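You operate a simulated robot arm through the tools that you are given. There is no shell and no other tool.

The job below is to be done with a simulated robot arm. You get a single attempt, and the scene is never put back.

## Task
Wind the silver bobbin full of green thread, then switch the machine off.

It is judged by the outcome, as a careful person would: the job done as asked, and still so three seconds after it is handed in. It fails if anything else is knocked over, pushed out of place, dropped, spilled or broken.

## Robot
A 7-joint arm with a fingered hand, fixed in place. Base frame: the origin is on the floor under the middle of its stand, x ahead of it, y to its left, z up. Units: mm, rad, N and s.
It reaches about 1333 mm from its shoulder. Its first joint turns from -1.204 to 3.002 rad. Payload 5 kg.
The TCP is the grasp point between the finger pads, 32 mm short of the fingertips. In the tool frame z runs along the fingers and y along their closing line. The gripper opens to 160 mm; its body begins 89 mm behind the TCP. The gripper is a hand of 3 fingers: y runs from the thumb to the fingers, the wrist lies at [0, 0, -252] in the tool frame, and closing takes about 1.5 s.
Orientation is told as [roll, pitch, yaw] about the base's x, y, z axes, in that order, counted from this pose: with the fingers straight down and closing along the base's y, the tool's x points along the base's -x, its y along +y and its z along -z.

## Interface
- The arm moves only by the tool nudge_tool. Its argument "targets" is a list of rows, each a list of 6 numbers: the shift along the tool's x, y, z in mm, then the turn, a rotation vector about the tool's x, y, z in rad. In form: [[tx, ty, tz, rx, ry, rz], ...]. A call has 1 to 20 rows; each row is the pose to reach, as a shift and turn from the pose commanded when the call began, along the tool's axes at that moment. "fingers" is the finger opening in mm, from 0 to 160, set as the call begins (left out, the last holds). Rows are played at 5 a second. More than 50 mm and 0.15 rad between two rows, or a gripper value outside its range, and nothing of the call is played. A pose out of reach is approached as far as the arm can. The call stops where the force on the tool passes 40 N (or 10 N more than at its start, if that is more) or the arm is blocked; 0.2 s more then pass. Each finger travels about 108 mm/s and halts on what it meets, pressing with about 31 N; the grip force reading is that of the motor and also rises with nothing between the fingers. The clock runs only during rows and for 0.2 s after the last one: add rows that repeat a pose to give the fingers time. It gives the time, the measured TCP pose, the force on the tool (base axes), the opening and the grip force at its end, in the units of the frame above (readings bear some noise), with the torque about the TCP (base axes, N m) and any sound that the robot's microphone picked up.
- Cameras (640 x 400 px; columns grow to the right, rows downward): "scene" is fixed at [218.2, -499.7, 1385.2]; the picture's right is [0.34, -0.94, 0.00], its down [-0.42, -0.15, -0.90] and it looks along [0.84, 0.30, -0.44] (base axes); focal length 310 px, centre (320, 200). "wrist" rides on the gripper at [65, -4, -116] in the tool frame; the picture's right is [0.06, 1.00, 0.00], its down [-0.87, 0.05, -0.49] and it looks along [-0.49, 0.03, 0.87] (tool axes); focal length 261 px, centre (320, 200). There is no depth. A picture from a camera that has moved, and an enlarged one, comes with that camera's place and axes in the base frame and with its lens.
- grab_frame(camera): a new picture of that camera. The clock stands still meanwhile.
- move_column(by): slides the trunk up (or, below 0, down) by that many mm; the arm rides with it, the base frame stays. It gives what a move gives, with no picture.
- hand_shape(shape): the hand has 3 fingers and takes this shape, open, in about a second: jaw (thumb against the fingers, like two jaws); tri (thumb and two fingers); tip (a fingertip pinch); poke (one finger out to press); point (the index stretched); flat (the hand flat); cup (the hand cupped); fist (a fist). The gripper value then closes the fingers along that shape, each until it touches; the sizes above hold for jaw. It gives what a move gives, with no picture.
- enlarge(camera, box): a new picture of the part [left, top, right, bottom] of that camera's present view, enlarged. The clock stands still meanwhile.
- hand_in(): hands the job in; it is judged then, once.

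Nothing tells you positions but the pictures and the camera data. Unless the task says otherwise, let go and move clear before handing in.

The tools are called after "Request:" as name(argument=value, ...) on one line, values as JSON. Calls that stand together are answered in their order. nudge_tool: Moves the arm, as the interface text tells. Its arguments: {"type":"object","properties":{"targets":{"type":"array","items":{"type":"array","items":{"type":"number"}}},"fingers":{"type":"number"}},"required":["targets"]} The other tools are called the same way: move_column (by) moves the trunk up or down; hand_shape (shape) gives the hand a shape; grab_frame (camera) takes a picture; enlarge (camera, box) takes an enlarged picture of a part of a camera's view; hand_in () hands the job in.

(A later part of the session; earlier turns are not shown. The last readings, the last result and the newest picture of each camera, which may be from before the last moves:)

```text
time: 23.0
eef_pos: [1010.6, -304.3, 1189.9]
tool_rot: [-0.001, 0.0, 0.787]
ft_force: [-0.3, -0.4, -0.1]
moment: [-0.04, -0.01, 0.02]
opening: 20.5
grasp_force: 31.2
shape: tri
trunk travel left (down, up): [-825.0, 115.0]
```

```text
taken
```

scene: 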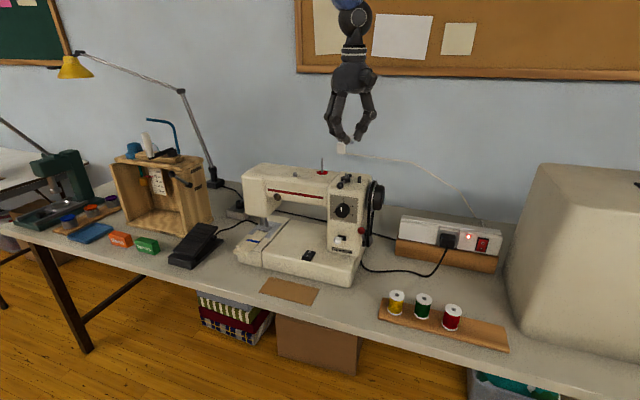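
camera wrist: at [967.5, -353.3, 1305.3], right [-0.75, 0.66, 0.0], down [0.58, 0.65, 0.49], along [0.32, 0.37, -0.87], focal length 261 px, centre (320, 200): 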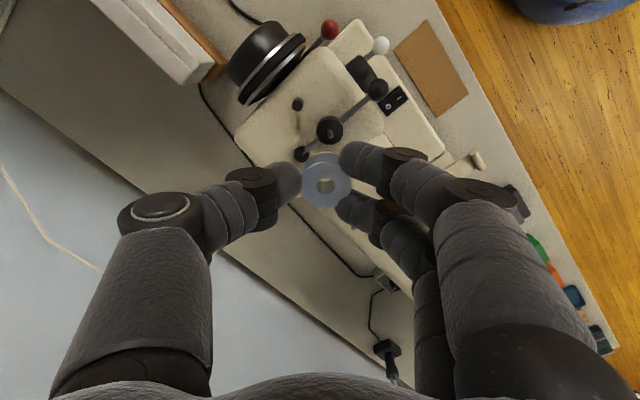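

The hand is above the winder, though the reading differs a few mm from what I commanded. I'll let it settle and enlarge the view.

Request:
nudge_tool(targets=[[0, 0, 0, 0, 0, 0], [0, 0, 0, 0, 0, 0], [0, 0, 0, 0, 0, 0]])

Request:
enlarge(camera="wrist", box=[240, 90, 400, 230])

Request:
enlarge(camera="scene", box=[310, 100, 400, 200])

```text
time: 23.8
eef_pos: [1009.6, -304.8, 1189.0]
tool_rot: [-0.001, 0.0, 0.787]
ft_force: [0.6, 0.0, -0.7]
moment: [-0.01, 0.02, 0.03]
opening: 20.5
grasp_force: 30.6
shape: tri
trunk travel left (down, up): [-825.0, 115.0]
```

```text
2.86 times, centred on (320, 160) of wrist
camera zoom: at [967.2, -355.0, 1304.9], right [-0.75, 0.66, 0.0], down [0.58, 0.65, 0.49], along [0.33, 0.37, -0.87], focal length 745 px, centre (320, 314)
```

zoom: 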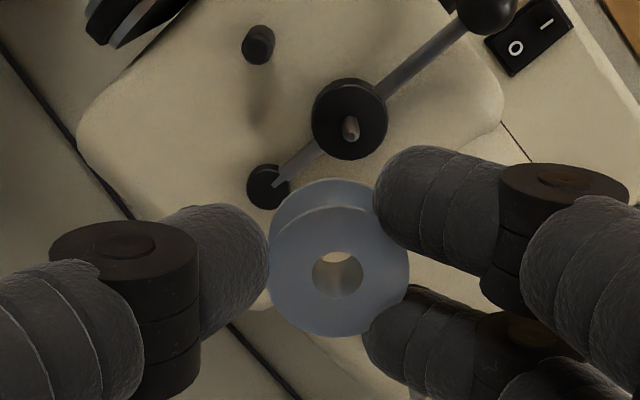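

```text
4.00 times, centred on (355, 150) of scene
camera zoom: at [218.2, -499.7, 1385.2], right [0.34, -0.94, 0.0], down [-0.42, -0.15, -0.9], along [0.84, 0.3, -0.44], focal length 1241 px, centre (180, 400)
```

zoom: 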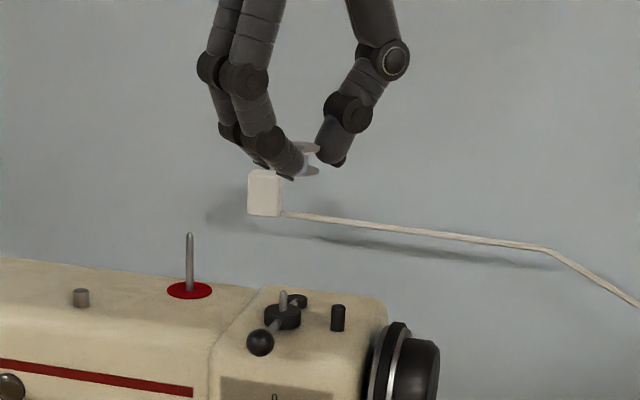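

The bobbin hole axis is around tool [-0.8, 3.5] and the spindle around tool [-1.5, 10]. I'll zoom in more for an accurate alignment.

Request:
enlarge(camera="wrist", box=[305, 105, 353, 135])

Request:
enlarge(camera="wrist", box=[290, 145, 362, 215])

```text
13.33 times, centred on (329, 120) of wrist
camera zoom: at [967.2, -355.0, 1304.9], right [-0.75, 0.66, 0.0], down [0.58, 0.65, 0.49], along [0.33, 0.37, -0.87], focal length 3475 px, centre (200, 1267)
```

zoom: 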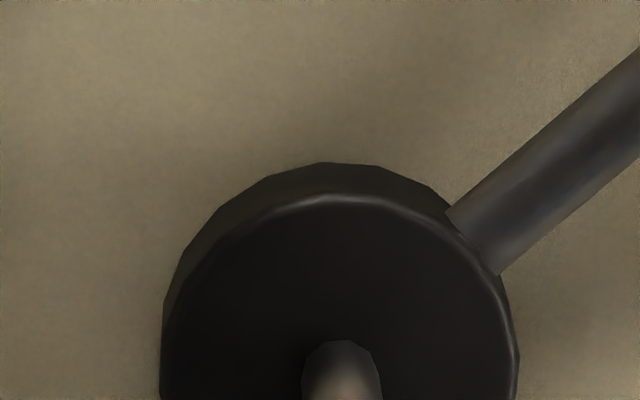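

```text
5.71 times, centred on (326, 180) of wrist
camera zoom: at [967.2, -355.0, 1304.9], right [-0.75, 0.66, 0.0], down [0.58, 0.65, 0.49], along [0.33, 0.37, -0.87], focal length 1489 px, centre (286, 314)
```

zoom: 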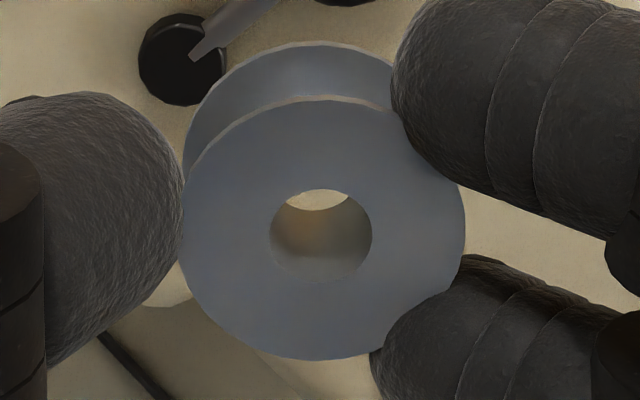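

Request:
enlarge(camera="wrist", box=[302, 112, 358, 148])

```text
11.11 times, centred on (330, 130) of wrist
camera zoom: at [967.2, -355.0, 1304.9], right [-0.75, 0.66, 0.0], down [0.58, 0.65, 0.49], along [0.33, 0.37, -0.87], focal length 2896 px, centre (209, 978)
```

zoom: 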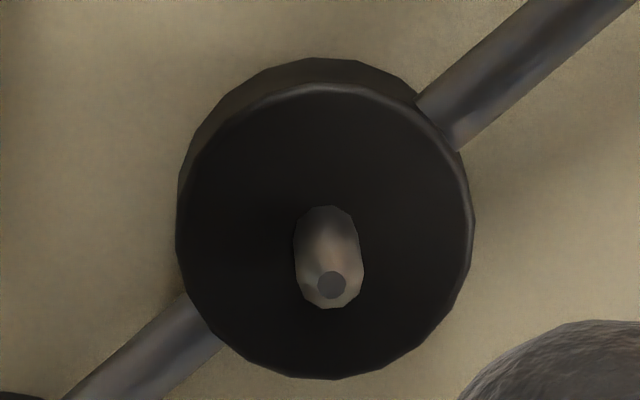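

The spindle is at tool [-1.0, 10.2] and the bobbin hole at tool [-1.1, 3.5], so I need +6.7 mm in tool y. I'll shift and go down 65 mm, still above the pin, then recheck.

Request:
nudge_tool(targets=[[0, 3, 0, 0, 0, 0], [0, 6.7, 5, 0, 0, 0], [0, 6.7, 25, 0, 0, 0], [0, 6.7, 45, 0, 0, 0], [0, 6.7, 60, 0, 0, 0], [0, 6.7, 65, 0, 0, 0], [0, 6.7, 65, 0, 0, 0], [0, 6.7, 65, 0, 0, 0]])

Request:
enlarge(camera="wrist", box=[272, 135, 368, 195])

Request:
enlarge(camera="scene", box=[310, 120, 400, 200])

```text
time: 25.6
eef_pos: [1002.6, -297.8, 1125.1]
tool_rot: [0.0, 0.0, 0.787]
ft_force: [0.3, 0.2, 0.6]
moment: [0.0, -0.01, 0.0]
opening: 20.3
grasp_force: 30.8
shape: tri
trunk travel left (down, up): [-825.0, 115.0]
```

```text
6.67 times, centred on (320, 165) of wrist
camera zoom: at [960.2, -347.6, 1240.9], right [-0.75, 0.66, 0.0], down [0.58, 0.65, 0.49], along [0.33, 0.37, -0.87], focal length 1738 px, centre (320, 433)
```

zoom: 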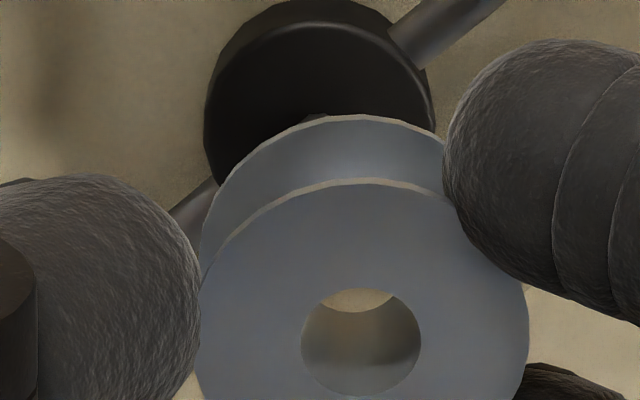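

```text
5.00 times, centred on (355, 160) of scene
camera zoom: at [218.2, -499.7, 1385.2], right [0.34, -0.94, 0.0], down [-0.42, -0.15, -0.9], along [0.84, 0.3, -0.44], focal length 1551 px, centre (145, 400)
```

zoom: 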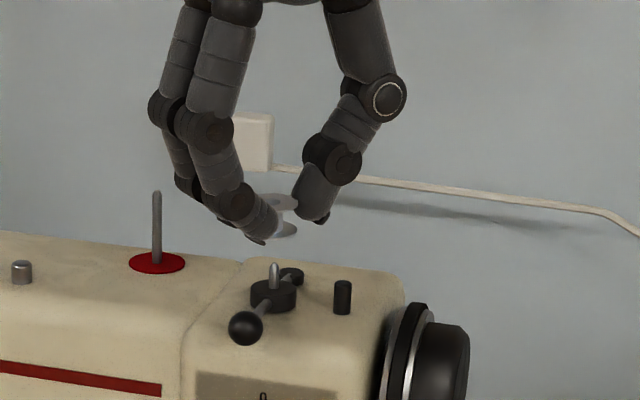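

The hand moved about 10 mm rather than 6.7, so it overshot and the hole is now about 3.6 mm past the spindle in tool y. I'll correct it and measure again.

Request:
nudge_tool(targets=[[0, -1.8, 0, 0, 0, 0], [0, -3.6, 0, 0, 0, 0], [0, -3.6, 0, 0, 0, 0], [0, -3.6, 0, 0, 0, 0]])

Request:
enlarge(camera="wrist", box=[272, 125, 368, 195])

```text
time: 26.6
eef_pos: [1005.1, -299.7, 1125.0]
tool_rot: [0.001, 0.001, 0.785]
ft_force: [0.0, -0.2, 0.3]
moment: [0.0, -0.01, -0.02]
opening: 20.5
grasp_force: 30.6
shape: tri
trunk travel left (down, up): [-825.0, 115.0]
```

```text
5.71 times, centred on (320, 160) of wrist
camera zoom: at [963.0, -349.4, 1241.1], right [-0.75, 0.66, 0.0], down [0.58, 0.65, 0.49], along [0.33, 0.37, -0.87], focal length 1489 px, centre (320, 429)
```

zoom: 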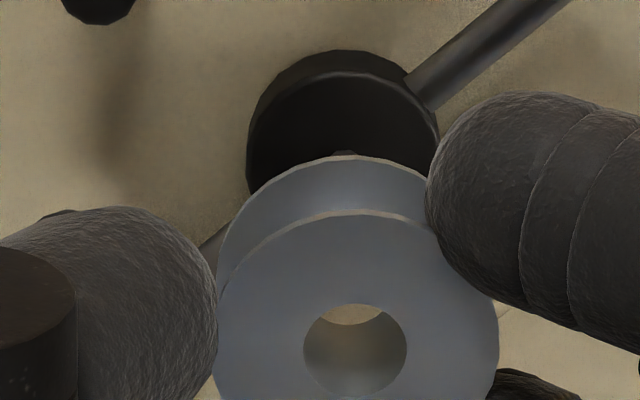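

The hole is now within about 1.2 mm of the spindle axis (needs about +1.2 mm in tool x). I'll apply that and lower to just above the pin tip, then check from both cameras.

Request:
nudge_tool(targets=[[1.2, -0.3, 4, 0, 0, 0], [1.2, -0.3, 9, 0, 0, 0], [1.2, -0.3, 12, 0, 0, 0], [1.2, -0.3, 12, 0, 0, 0], [1.2, -0.3, 12, 0, 0, 0]])

Request:
enlarge(camera="wrist", box=[272, 125, 368, 195])

Request:
enlarge(camera="scene", box=[325, 150, 375, 190])

```text
time: 27.8
eef_pos: [1004.3, -299.1, 1112.8]
tool_rot: [-0.001, 0.0, 0.787]
ft_force: [0.8, -0.3, -0.2]
moment: [0.01, 0.02, -0.01]
opening: 20.2
grasp_force: 30.5
shape: tri
trunk travel left (down, up): [-825.0, 115.0]
```

```text
5.71 times, centred on (320, 160) of wrist
camera zoom: at [962.1, -350.2, 1228.4], right [-0.75, 0.66, 0.0], down [0.58, 0.65, 0.49], along [0.33, 0.37, -0.87], focal length 1489 px, centre (320, 429)
```

zoom: 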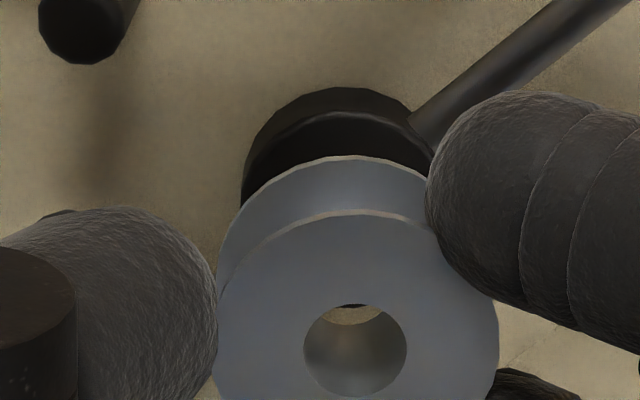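

```text
10.00 times, centred on (350, 170) of scene
camera zoom: at [218.2, -499.7, 1385.2], right [0.34, -0.94, 0.0], down [-0.42, -0.15, -0.9], along [0.84, 0.3, -0.44], focal length 3102 px, centre (20, 500)
```

zoom: 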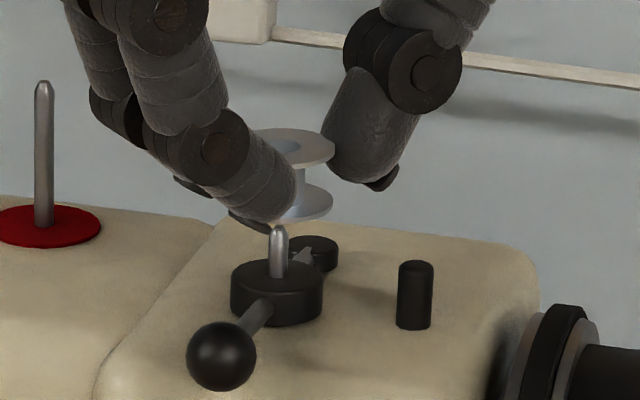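

Request:
enlarge(camera="scene", box=[338, 158, 358, 178])

Request:
enlarge(camera="wrist", box=[300, 135, 348, 165])

```text
16.00 times, centred on (348, 168) of scene
camera zoom: at [218.2, -499.7, 1385.2], right [0.34, -0.94, 0.0], down [-0.42, -0.15, -0.9], along [0.84, 0.3, -0.44], focal length 4962 px, centre (-128, 712)
```

zoom: 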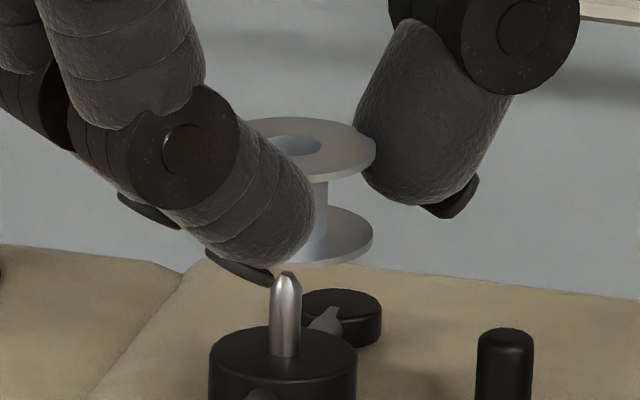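

```text
13.33 times, centred on (324, 150) of wrist
camera zoom: at [962.1, -350.2, 1228.4], right [-0.75, 0.66, 0.0], down [0.58, 0.65, 0.49], along [0.33, 0.37, -0.87], focal length 3475 px, centre (267, 867)
```

zoom: 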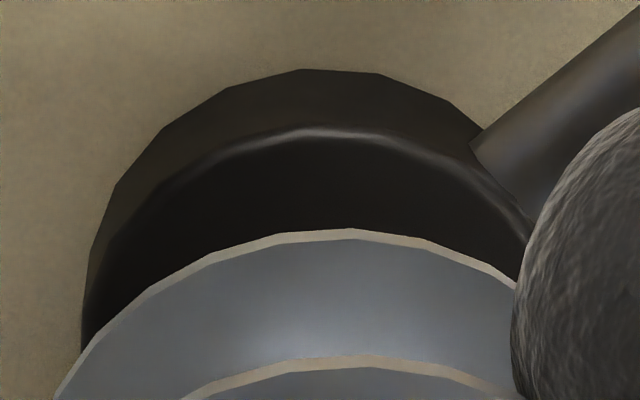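

The scene view puts the bobbin about 1.2 mm to one side of the pin and the wrist view about 0.5 mm to the other. Both are within the 2.4 mm clearance, so I'll nudge 0.3 mm and lower gently 10 mm onto the pin while watching the force.

Request:
nudge_tool(targets=[[0, 0.3, 2, 0, 0, 0], [0, 0.3, 4, 0, 0, 0], [0, 0.3, 6, 0, 0, 0], [0, 0.3, 8, 0, 0, 0], [0, 0.3, 10, 0, 0, 0], [0, 0.3, 10, 0, 0, 0]])

Request:
enlarge(camera="scene", box=[338, 158, 358, 178])

Request:
enlarge(camera="wrist", box=[272, 135, 368, 195])

```text
time: 29.2
eef_pos: [1004.1, -299.7, 1102.7]
tool_rot: [0.001, 0.0, 0.786]
ft_force: [0.6, -0.4, 0.5]
moment: [0.0, 0.03, 0.02]
opening: 20.2
grasp_force: 30.5
shape: tri
trunk travel left (down, up): [-825.0, 115.0]
```

```text
16.00 times, centred on (348, 168) of scene
camera zoom: at [218.2, -499.7, 1385.2], right [0.34, -0.94, 0.0], down [-0.42, -0.15, -0.9], along [0.84, 0.3, -0.44], focal length 4962 px, centre (-128, 712)
```

zoom: 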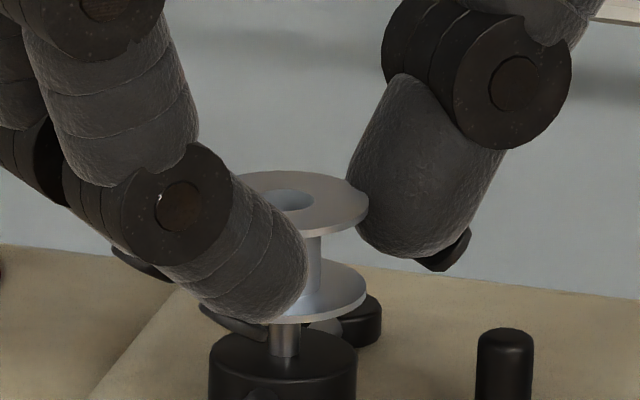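

```text
6.67 times, centred on (320, 165) of wrist
camera zoom: at [962.0, -349.4, 1218.5], right [-0.75, 0.66, 0.0], down [0.58, 0.65, 0.49], along [0.32, 0.37, -0.87], focal length 1738 px, centre (320, 433)
```

zoom: 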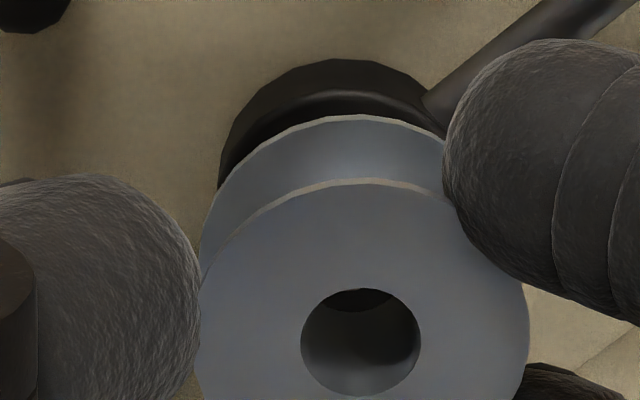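

The pin is now inside the bobbin hole with no contact force and good alignment. I'll lower the remaining distance gently until it seats on the disc.

Request:
nudge_tool(targets=[[0, 0, 2, 0, 0, 0], [0, 0, 4, 0, 0, 0], [0, 0, 6, 0, 0, 0], [0, 0, 8, 0, 0, 0], [0, 0, 9, 0, 0, 0], [0, 0, 9, 0, 0, 0]])

Request:
enlarge(camera="scene", box=[338, 162, 358, 182])

Request:
enlarge(camera="wrist", box=[272, 135, 368, 195])

```text
time: 30.6
eef_pos: [1004.6, -301.6, 1094.4]
tool_rot: [0.0, 0.0, 0.786]
ft_force: [0.4, 0.5, 0.4]
moment: [-0.02, -0.03, -0.01]
opening: 20.6
grasp_force: 31.1
shape: tri
trunk travel left (down, up): [-825.0, 115.0]
```

```text
16.00 times, centred on (348, 172) of scene
camera zoom: at [218.2, -499.7, 1385.2], right [0.34, -0.94, 0.0], down [-0.42, -0.15, -0.9], along [0.84, 0.3, -0.44], focal length 4962 px, centre (-128, 648)
```

zoom: 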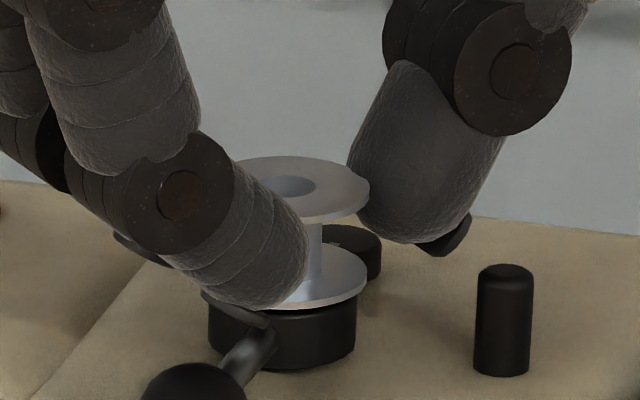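

```text
6.67 times, centred on (320, 165) of wrist
camera zoom: at [961.4, -350.1, 1209.5], right [-0.75, 0.66, 0.0], down [0.58, 0.65, 0.49], along [0.33, 0.37, -0.87], focal length 1738 px, centre (320, 433)
```

zoom: 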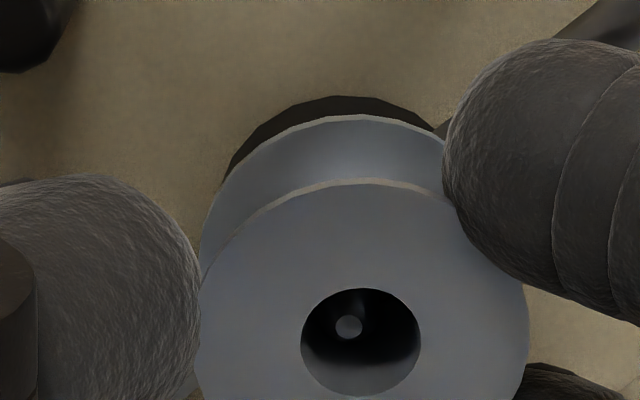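

The pin tip shows inside the hole and the bobbin is about 2 mm above the disc. I'll press down the last bit in small steps.

Request:
nudge_tool(targets=[[0, 0, 1, 0, 0, 0], [0, 0, 1.8, 0, 0, 0], [0, 0, 1.8, 0, 0, 0]])

Request:
enlarge(camera="scene", box=[338, 162, 358, 182])

```text
time: 31.4
eef_pos: [1004.1, -300.3, 1092.8]
tool_rot: [-0.002, 0.0, 0.785]
ft_force: [-1.0, -0.1, -0.2]
moment: [-0.03, 0.02, 0.02]
opening: 20.6
grasp_force: 30.9
shape: tri
trunk travel left (down, up): [-825.0, 115.0]
```

```text
16.00 times, centred on (348, 172) of scene
camera zoom: at [218.2, -499.7, 1385.2], right [0.34, -0.94, 0.0], down [-0.42, -0.15, -0.9], along [0.84, 0.3, -0.44], focal length 4962 px, centre (-128, 648)
```

zoom: 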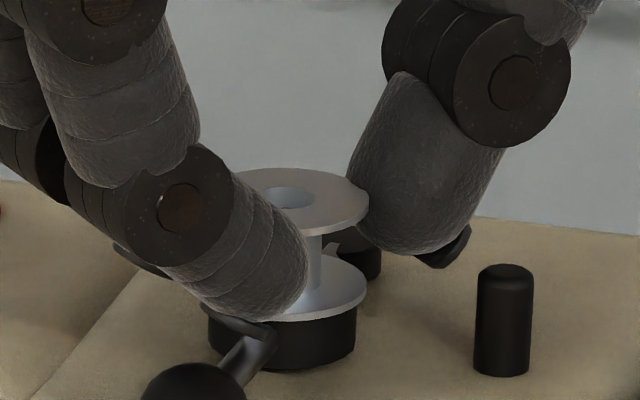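

Request:
nudge_tool(targets=[[0, 0, 0.8, 0, 0, 0], [0, 0, 1.6, 0, 0, 0], [0, 0, 1.6, 0, 0, 0]])

Request:
enlarge(camera="scene", box=[338, 162, 358, 182])

```text
time: 32.2
eef_pos: [1003.0, -299.9, 1091.0]
tool_rot: [-0.001, 0.001, 0.785]
ft_force: [1.6, -1.5, 5.6]
moment: [0.01, 0.03, 0.0]
opening: 20.6
grasp_force: 30.7
shape: tri
trunk travel left (down, up): [-825.0, 115.0]
```

```text
16.00 times, centred on (348, 172) of scene
camera zoom: at [218.2, -499.7, 1385.2], right [0.34, -0.94, 0.0], down [-0.42, -0.15, -0.9], along [0.84, 0.3, -0.44], focal length 4962 px, centre (-128, 648)
```

zoom: 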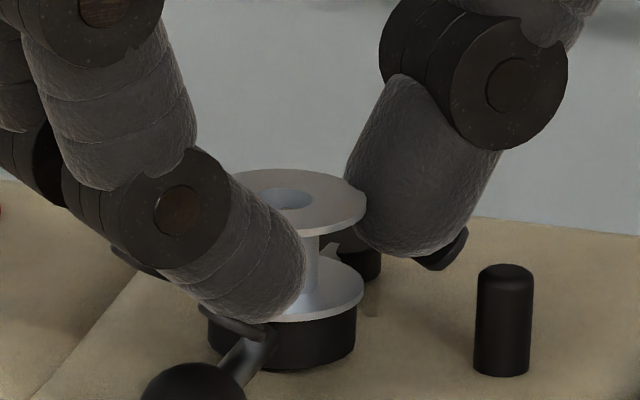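

A centred 5.6 N upward force tells me the bobbin is seated on the disc. I'll open the fingers a little and check before lifting.

Request:
nudge_tool(targets=[[0, 0, 0, 0, 0, 0], [0, 0, 0, 0, 0, 0], [0, 0, 0, 0, 0, 0]], fingers=44)

Request:
enlarge(camera="scene", box=[330, 155, 370, 185])

Request:
enlarge(camera="wrist", box=[250, 120, 410, 220])

```text
time: 33.0
eef_pos: [1003.9, -299.5, 1090.5]
tool_rot: [0.001, 0.0, 0.785]
ft_force: [0.4, -0.8, 0.4]
moment: [-0.01, 0.01, 0.02]
opening: 43.4
grasp_force: 0.1
shape: tri
trunk travel left (down, up): [-825.0, 115.0]
```

```text
13.33 times, centred on (350, 170) of scene
camera zoom: at [218.2, -499.7, 1385.2], right [0.34, -0.94, 0.0], down [-0.42, -0.15, -0.9], along [0.84, 0.3, -0.44], focal length 4135 px, centre (-80, 600)
```

zoom: 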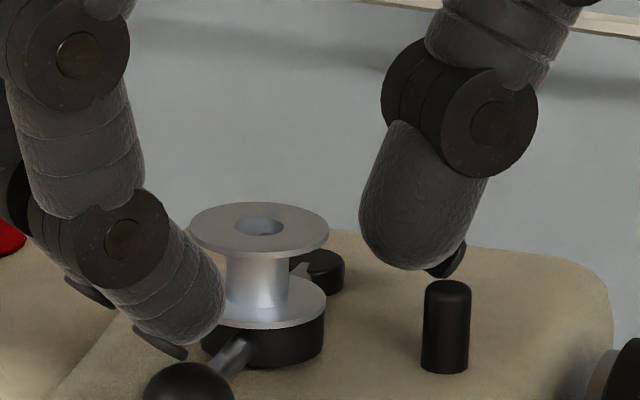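

```text
4.00 times, centred on (330, 170) of wrist
camera zoom: at [961.3, -349.3, 1206.2], right [-0.75, 0.66, 0.0], down [0.58, 0.65, 0.49], along [0.32, 0.37, -0.87], focal length 1043 px, centre (280, 320)
```

zoom: 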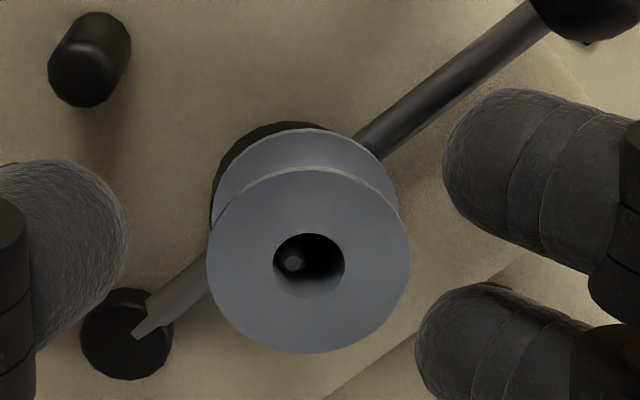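

The bobbin is on the spindle, though it looks shifted a couple of mm toward the front within its clearance. I'll zoom in to measure it.

Request:
enlarge(camera="wrist", box=[300, 140, 360, 190])

Request:
enlarge(camera="scene", box=[340, 166, 358, 184])

```text
8.00 times, centred on (330, 165) of wrist
camera zoom: at [961.3, -349.3, 1206.2], right [-0.75, 0.66, 0.0], down [0.58, 0.65, 0.49], along [0.32, 0.37, -0.87], focal length 2085 px, centre (240, 480)
```

zoom: 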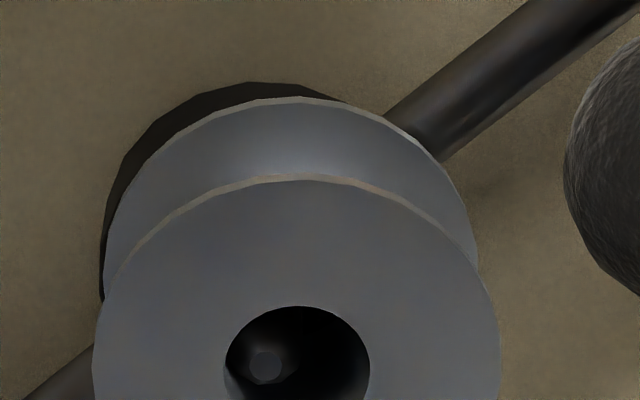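

```text
16.00 times, centred on (349, 175) of scene
camera zoom: at [218.2, -499.7, 1385.2], right [0.34, -0.94, 0.0], down [-0.42, -0.15, -0.9], along [0.84, 0.3, -0.44], focal length 4962 px, centre (-144, 600)
```

zoom: 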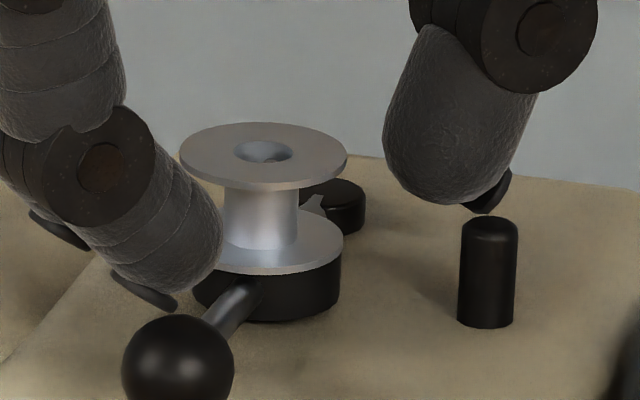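

The bobbin sits about 2–3 mm forward of the pin's axis. I'll regrip with a small shift so that it ends centred, then release.

Request:
nudge_tool(targets=[[-0.5, -1.5, 0, 0, 0, 0], [-0.5, -1.5, 0, 0, 0, 0], [-0.5, -1.5, 0, 0, 0, 0]])

Request:
nudge_tool(targets=[[0, 0, 0, 0, 0, 0], [0, 0, 0, 0, 0, 0], [0, 0, 0, 0, 0, 0], [0, 0, 0, 0, 0, 0]], fingers=18)

Request:
enlarge(camera="wrist", box=[295, 140, 355, 190])

Request:
enlarge(camera="scene", box=[340, 166, 358, 184])

```text
time: 33.8
eef_pos: [1005.0, -300.5, 1091.2]
tool_rot: [0.001, 0.002, 0.784]
ft_force: [-0.4, 0.9, 0.4]
moment: [0.02, 0.01, -0.01]
opening: 43.4
grasp_force: 0.1
shape: tri
trunk travel left (down, up): [-825.0, 115.0]
```

```text
time: 34.8
eef_pos: [1006.7, -300.5, 1089.9]
tool_rot: [0.001, 0.001, 0.784]
ft_force: [1.1, -0.1, -0.5]
moment: [0.0, 0.03, 0.01]
opening: 20.3
grasp_force: 31.0
shape: tri
trunk travel left (down, up): [-825.0, 115.0]
```

```text
8.00 times, centred on (325, 165) of wrist
camera zoom: at [962.7, -350.4, 1206.2], right [-0.75, 0.66, 0.0], down [0.58, 0.65, 0.49], along [0.33, 0.37, -0.87], focal length 2085 px, centre (280, 480)
```

zoom: 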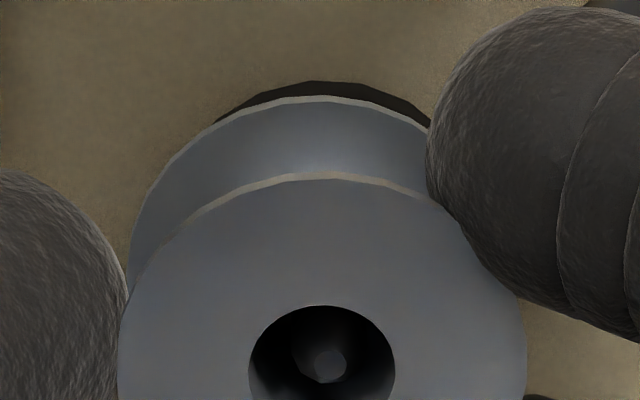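

```text
16.00 times, centred on (349, 175) of scene
camera zoom: at [218.2, -499.7, 1385.2], right [0.34, -0.94, 0.0], down [-0.42, -0.15, -0.9], along [0.84, 0.3, -0.44], focal length 4962 px, centre (-144, 600)
```

zoom: 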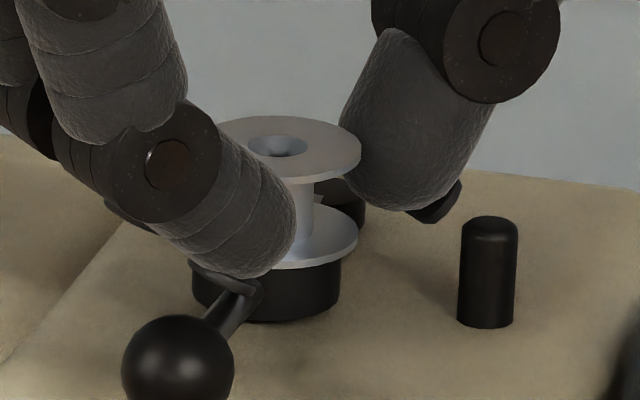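

Request:
nudge_tool(targets=[[-0.8, 0.3, 0, 0, 0, 0], [-1.5, 0.6, 0, 0, 0, 0], [-1.5, 0.6, 0, 0, 0, 0], [-1.5, 0.6, 0, 0, 0, 0]])

Request:
enlarge(camera="wrist", box=[295, 140, 355, 190])

Request:
enlarge(camera="scene", box=[340, 166, 358, 184])

```text
time: 35.8
eef_pos: [1005.4, -299.0, 1090.6]
tool_rot: [0.0, -0.001, 0.786]
ft_force: [-0.2, -0.3, -0.8]
moment: [0.01, 0.0, 0.0]
opening: 20.4
grasp_force: 31.0
shape: tri
trunk travel left (down, up): [-825.0, 115.0]
```

```text
8.00 times, centred on (325, 165) of wrist
camera zoom: at [963.7, -349.2, 1206.4], right [-0.75, 0.66, 0.0], down [0.58, 0.65, 0.49], along [0.33, 0.37, -0.87], focal length 2085 px, centre (280, 480)
```

zoom: 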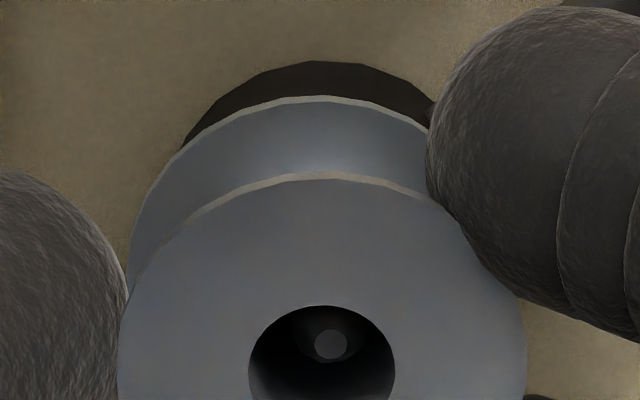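

```text
16.00 times, centred on (349, 175) of scene
camera zoom: at [218.2, -499.7, 1385.2], right [0.34, -0.94, 0.0], down [-0.42, -0.15, -0.9], along [0.84, 0.3, -0.44], focal length 4962 px, centre (-144, 600)
```

zoom: 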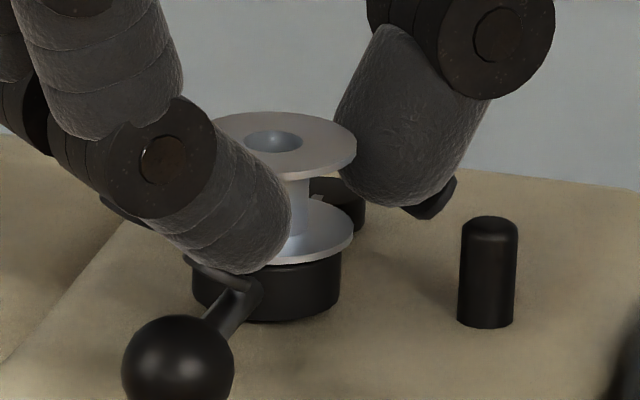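

Now the pin tip sits essentially on the hole's axis. I'll release gently in steps.

Request:
nudge_tool(targets=[[0, 0.6, 0, 0, 0, 0], [0, 0.6, 0, 0, 0, 0]])

Request:
nudge_tool(targets=[[0, 0, 0, 0, 0, 0], [0, 0, 0, 0, 0, 0]], fingers=26)

Request:
nudge_tool(targets=[[0, 0, 0, 0, 0, 0], [0, 0, 0, 0, 0, 0]], fingers=46)

Request:
enlarge(camera="wrist", box=[295, 140, 355, 190])

Request:
enlarge(camera="scene", box=[340, 166, 358, 184])

```text
time: 36.4
eef_pos: [1005.7, -300.2, 1091.6]
tool_rot: [0.0, -0.001, 0.785]
ft_force: [0.2, -0.8, -0.4]
moment: [0.02, -0.01, -0.02]
opening: 20.4
grasp_force: 31.2
shape: tri
trunk travel left (down, up): [-825.0, 115.0]
```

```text
time: 37.0
eef_pos: [1005.1, -299.7, 1091.3]
tool_rot: [-0.001, 0.0, 0.786]
ft_force: [0.7, 0.7, 0.0]
moment: [0.02, -0.01, 0.03]
opening: 25.6
grasp_force: 0.0
shape: tri
trunk travel left (down, up): [-825.0, 115.0]
```

```text
time: 37.6
eef_pos: [1006.2, -299.4, 1090.7]
tool_rot: [0.0, 0.0, 0.786]
ft_force: [-0.1, 0.4, 0.2]
moment: [0.03, -0.05, 0.02]
opening: 45.4
grasp_force: 0.0
shape: tri
trunk travel left (down, up): [-825.0, 115.0]
```

```text
8.00 times, centred on (325, 165) of wrist
camera zoom: at [963.1, -348.8, 1206.5], right [-0.75, 0.66, 0.0], down [0.58, 0.65, 0.49], along [0.33, 0.37, -0.87], focal length 2085 px, centre (280, 480)
```

zoom: 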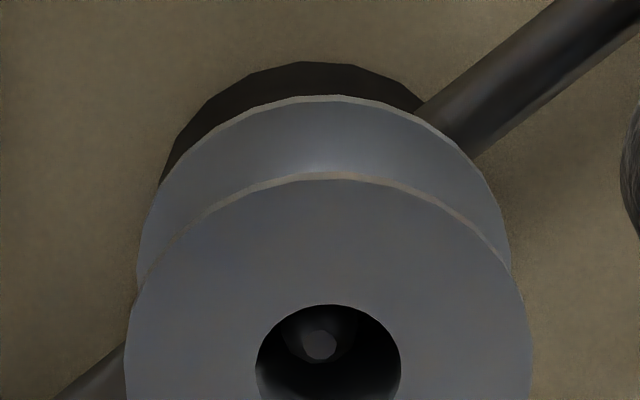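

```text
16.00 times, centred on (349, 175) of scene
camera zoom: at [218.2, -499.7, 1385.2], right [0.34, -0.94, 0.0], down [-0.42, -0.15, -0.9], along [0.84, 0.3, -0.44], focal length 4962 px, centre (-144, 600)
```

zoom: 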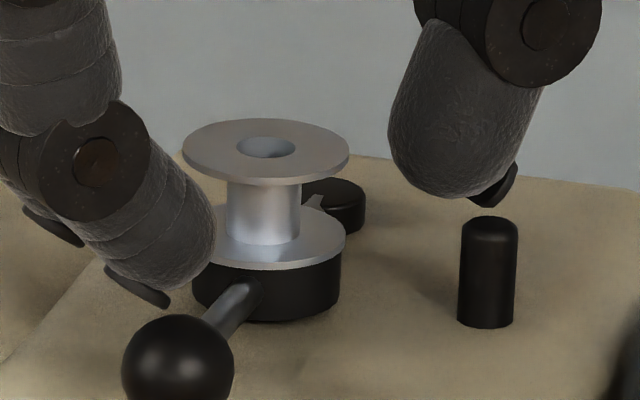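

The bobbin is centred on the spindle. I'll lift clear and move to above the green spool, with the fingers set to close front-to-back (yaw 90°).

Request:
nudge_tool(targets=[[0, 0, -15, 0, 0, 0], [0, 0, -45, 0, 0, 0], [0, 0, -80, 0, 0, 0], [0, 0, -110, 0, 0, 0], [40.2, -9.7, -110, 0, 0, -0.112], [80.4, -19.4, -110, 0, 0, -0.224], [120.6, -29.1, -110, 0, 0, -0.336], [160.8, -38.8, -110, 0, 0, -0.449], [201, -48.5, -110, 0, 0, -0.561], [241.2, -58.2, -110, 0, 0, -0.673], [281.4, -67.9, -110, 0, 0, -0.785], [281.4, -67.9, -70, 0, 0, -0.785], [281.4, -67.9, -30, 0, 0, -0.785], [281.4, -67.9, 10, 0, 0, -0.785], [281.4, -67.9, 50, 0, 0, -0.785], [281.4, -67.9, 90, 0, 0, -0.785], [281.4, -67.9, 120, 0, 0, -0.785], [281.4, -67.9, 120, 0, 0, -0.785]])

Request:
nudge_tool(targets=[[0, 0, 0, 0, 0, 0], [0, 0, 0, 0, 0, 0], [0, 0, 0, 0, 0, 0]], fingers=76)

Request:
grab_frame(camera="wrist")

Request:
grab_frame(camera="scene")

```text
time: 41.4
eef_pos: [854.4, -546.2, 971.5]
tool_rot: [-0.001, -0.001, 1.569]
ft_force: [0.0, 0.3, -0.6]
moment: [-0.01, 0.0, -0.02]
opening: 45.6
grasp_force: 0.0
shape: tri
trunk travel left (down, up): [-825.0, 115.0]
```

```text
time: 42.2
eef_pos: [855.2, -546.9, 971.0]
tool_rot: [-0.001, 0.002, 1.572]
ft_force: [-0.1, 0.4, -0.6]
moment: [-0.01, 0.03, -0.01]
opening: 75.2
grasp_force: 0.0
shape: tri
trunk travel left (down, up): [-825.0, 115.0]
```

```text
taken
camera wrist: at [860.0, -612.7, 1087.3], right [-1.0, -0.06, 0.0], down [-0.05, 0.87, 0.49], along [-0.03, 0.49, -0.87], focal length 261 px, centre (320, 200)
```

wrist: 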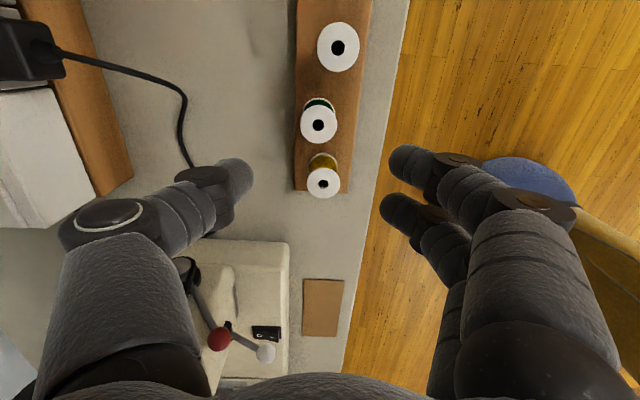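

```text
taken
```

scene: 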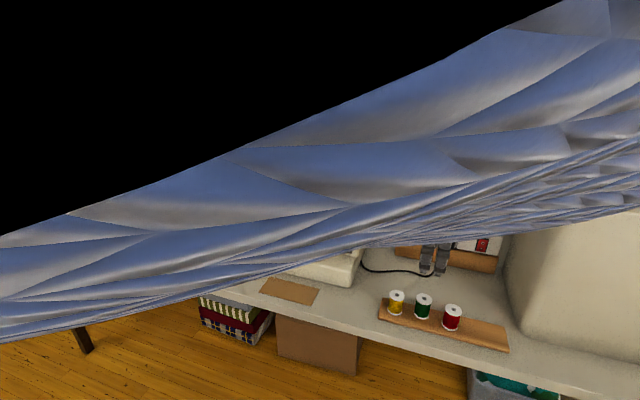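

The three spools are clearly in view with green in the middle. I'll zoom in to align on it.

Request:
enlarge(camera="wrist", box=[270, 10, 390, 210])

Request:
enlarge(camera="wrist", box=[280, 85, 360, 155])

```text
2.00 times, centred on (330, 110) of wrist
camera zoom: at [860.0, -612.7, 1087.3], right [-1.0, -0.06, 0.0], down [-0.05, 0.87, 0.49], along [-0.03, 0.49, -0.87], focal length 521 px, centre (300, 380)
```

zoom: 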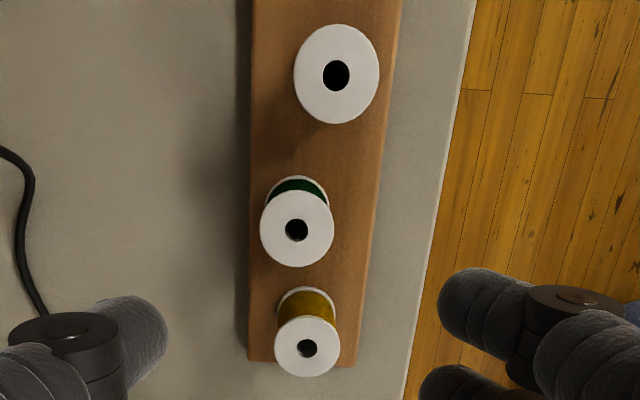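

```text
5.71 times, centred on (320, 120) of wrist
camera zoom: at [860.0, -612.7, 1087.3], right [-1.0, -0.06, 0.0], down [-0.05, 0.87, 0.49], along [-0.03, 0.49, -0.87], focal length 1489 px, centre (320, 657)
```

zoom: 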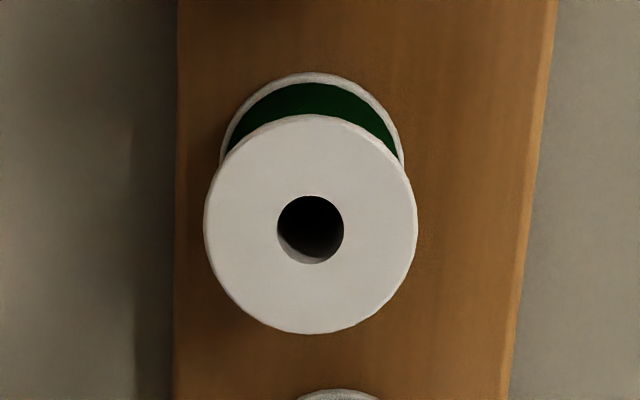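

The green spool's centre is about [856.4, -550, top 826], with a flange about 37 mm across. I'll shift a few mm and descend around it.

Request:
nudge_tool(targets=[[2.3, -4, 20, 0, 0, 0], [2.3, -4, 55, 0, 0, 0], [2.3, -4, 90, 0, 0, 0], [2.3, -4, 120, 0, 0, 0], [2.3, -4, 140, 0, 0, 0], [2.3, -4, 152, 0, 0, 0], [2.3, -4, 152, 0, 0, 0]])

Request:
grab_frame(camera="wrist")

```text
time: 43.8
eef_pos: [858.8, -547.1, 818.1]
tool_rot: [0.001, 0.0, 1.57]
ft_force: [-0.4, 0.4, -0.1]
moment: [-0.02, -0.01, -0.03]
opening: 75.2
grasp_force: 0.0
shape: tri
trunk travel left (down, up): [-825.0, 115.0]
```

```text
taken
camera wrist: at [863.2, -614.4, 934.0], right [-1.0, -0.06, 0.0], down [-0.05, 0.87, 0.49], along [-0.03, 0.49, -0.87], focal length 261 px, centre (320, 200)
```

wrist: 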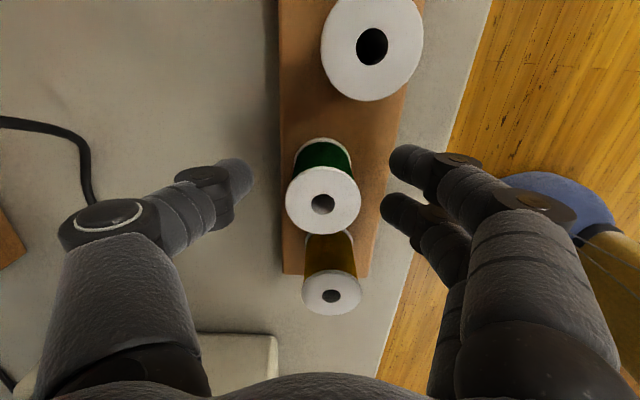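

Request:
enlarge(camera="wrist", box=[272, 130, 372, 250])

```text
3.33 times, centred on (322, 190) of wrist
camera zoom: at [863.2, -614.4, 934.0], right [-1.0, -0.06, 0.0], down [-0.05, 0.87, 0.49], along [-0.03, 0.49, -0.87], focal length 869 px, centre (313, 233)
```

zoom: 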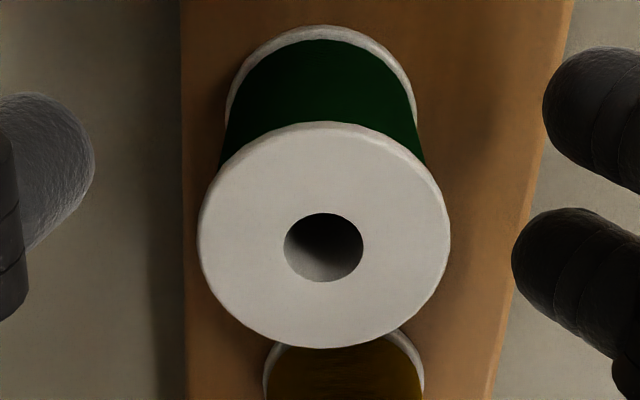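

The spool's top is at z≈822 and its centre is at tool [1.9, 1.4]. I'll shift slightly and then close on it.

Request:
nudge_tool(targets=[[1.9, -2.2, 0, 0, 0, 0], [1.9, -2.2, 0, 0, 0, 0], [1.9, -2.2, 0, 0, 0, 0]])

Request:
nudge_tool(targets=[[0, 0, 0, 0, 0, 0], [0, 0, 0, 0, 0, 0], [0, 0, 0, 0, 0, 0], [0, 0, 0, 0, 0, 0], [0, 0, 0, 0, 0, 0]], fingers=0)

Request:
grab_frame(camera="wrist")

Request:
enlarge(camera="wrist", box=[272, 130, 372, 250])

```text
time: 44.6
eef_pos: [860.8, -550.7, 818.6]
tool_rot: [0.0, 0.001, 1.572]
ft_force: [0.4, 0.0, 0.0]
moment: [-0.03, -0.01, -0.02]
opening: 75.3
grasp_force: 0.1
shape: tri
trunk travel left (down, up): [-825.0, 115.0]
```

```text
time: 45.8
eef_pos: [860.3, -550.6, 818.2]
tool_rot: [-0.001, 0.0, 1.57]
ft_force: [0.7, 0.8, 0.1]
moment: [-0.01, 0.01, -0.03]
opening: 26.7
grasp_force: 30.8
shape: tri
trunk travel left (down, up): [-825.0, 115.0]
```

```text
taken
camera wrist: at [865.4, -616.6, 933.8], right [-1.0, -0.06, 0.0], down [-0.05, 0.87, 0.49], along [-0.03, 0.49, -0.87], focal length 261 px, centre (320, 200)
```

wrist: 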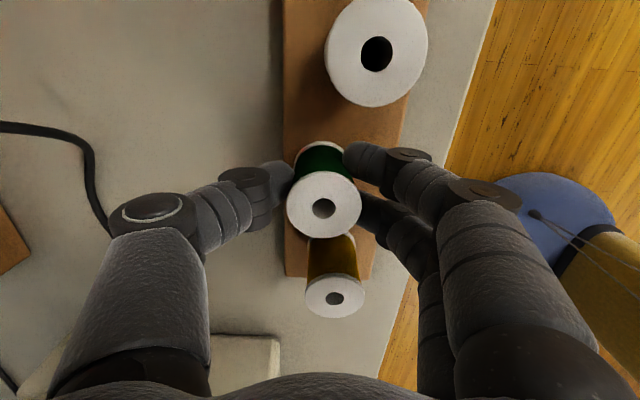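

```text
3.33 times, centred on (322, 190) of wrist
camera zoom: at [865.4, -616.6, 933.8], right [-1.0, -0.06, 0.0], down [-0.05, 0.87, 0.49], along [-0.03, 0.49, -0.87], focal length 869 px, centre (313, 233)
```

zoom: 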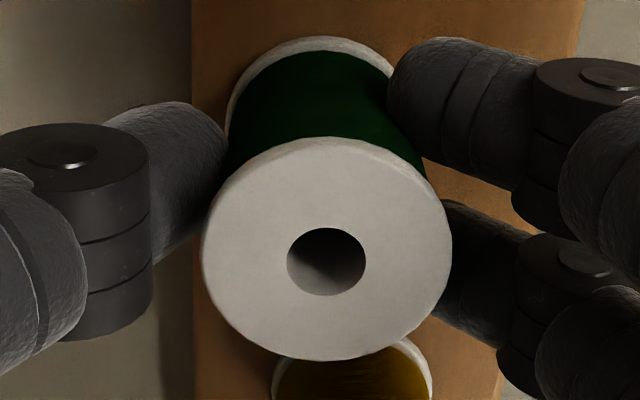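

The green spool is gripped (31 N, opening 26.7 mm). I'll lift it clear of its neighbours and check.

Request:
nudge_tool(targets=[[0, 0, -5, 0, 0, 0], [0, 0, -15, 0, 0, 0], [0, 0, -35, 0, 0, 0], [0, 0, -60, 0, 0, 0], [0, 0, -95, 0, 0, 0], [0, 0, -130, 0, 0, 0], [0, 0, -130, 0, 0, 0]])

Request:
grab_frame(camera="wrist")

Request:
enlarge(camera="wrist", box=[272, 130, 372, 250])

```text
time: 47.4
eef_pos: [861.5, -551.8, 948.9]
tool_rot: [0.003, -0.001, 1.572]
ft_force: [0.5, -0.4, 0.0]
moment: [0.02, -0.01, -0.01]
opening: 26.8
grasp_force: 31.1
shape: tri
trunk travel left (down, up): [-825.0, 115.0]
```

```text
taken
camera wrist: at [867.2, -617.8, 1064.5], right [-1.0, -0.06, 0.0], down [-0.05, 0.87, 0.49], along [-0.03, 0.49, -0.87], focal length 261 px, centre (320, 200)
```

wrist: 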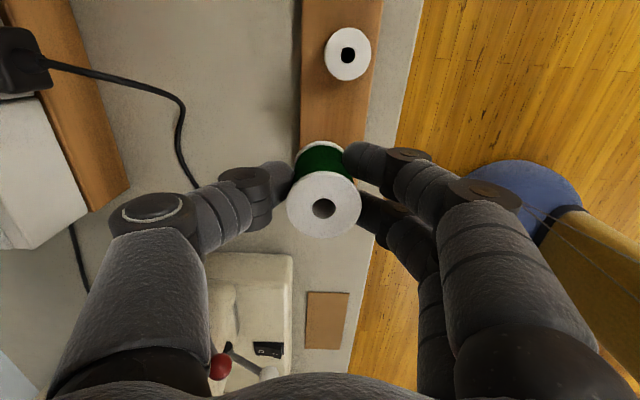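

```text
3.33 times, centred on (322, 190) of wrist
camera zoom: at [867.2, -617.8, 1064.5], right [-1.0, -0.06, 0.0], down [-0.05, 0.87, 0.49], along [-0.03, 0.49, -0.87], focal length 869 px, centre (313, 233)
```

zoom: 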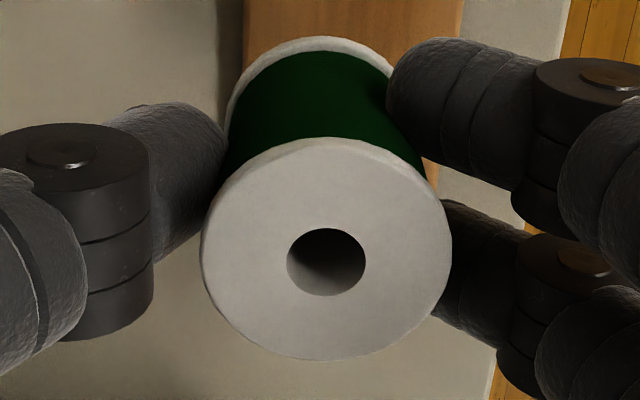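

The spool is firmly held and upright. I'll carry it high and over to above the spool pin near [1044, -216.5].

Request:
nudge_tool(targets=[[0, 0, -46, 0, 0, 0], [0, 0, -92, 0, 0, 0], [0, 0, -138, 0, 0, 0], [0, 0, -184, 0, 0, 0], [0, 0, -226.5, 0, 0, 0], [-38, -21, -226.5, 0, 0, 0], [-76, -42, -226.5, 0, 0, 0], [-114, -63, -226.5, 0, 0, 0], [-152, -84, -226.5, 0, 0, 0], [-190, -105, -226.5, 0, 0, 0], [-228, -126, -226.5, 0, 0, 0], [-266, -147, -226.5, 0, 0, 0], [-304, -168, -226.5, 0, 0, 0], [-334, -183, -226.5, 0, 0, 0], [-334, -183, -226.5, 0, 0, 0], [-334, -183, -226.5, 0, 0, 0]])

Request:
grab_frame(camera="wrist")

Request:
grab_frame(camera="scene")

```text
time: 50.8
eef_pos: [1044.7, -213.4, 1174.8]
tool_rot: [-0.001, 0.0, 1.573]
ft_force: [0.6, 0.0, -0.1]
moment: [-0.04, 0.01, 0.01]
opening: 26.8
grasp_force: 31.4
shape: tri
trunk travel left (down, up): [-825.0, 115.0]
```

```text
taken
camera wrist: at [1049.7, -278.5, 1290.3], right [-1.0, -0.06, 0.0], down [-0.05, 0.87, 0.49], along [-0.03, 0.49, -0.87], focal length 261 px, centre (320, 200)
```

wrist: 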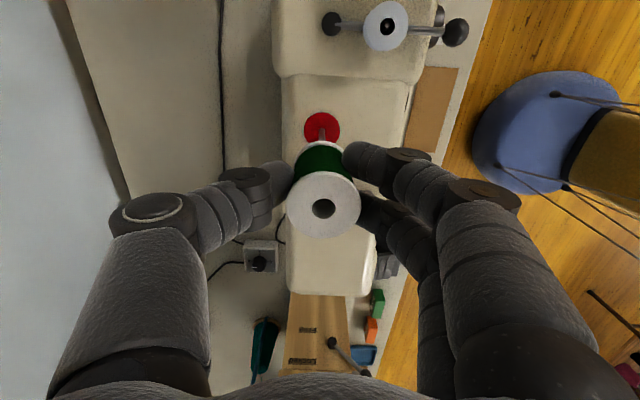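

```text
taken
```

scene: 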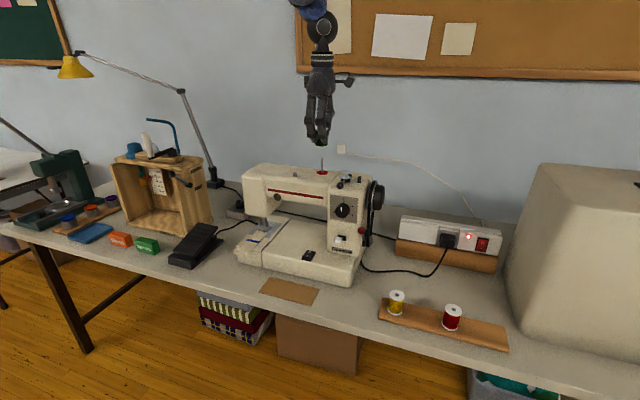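

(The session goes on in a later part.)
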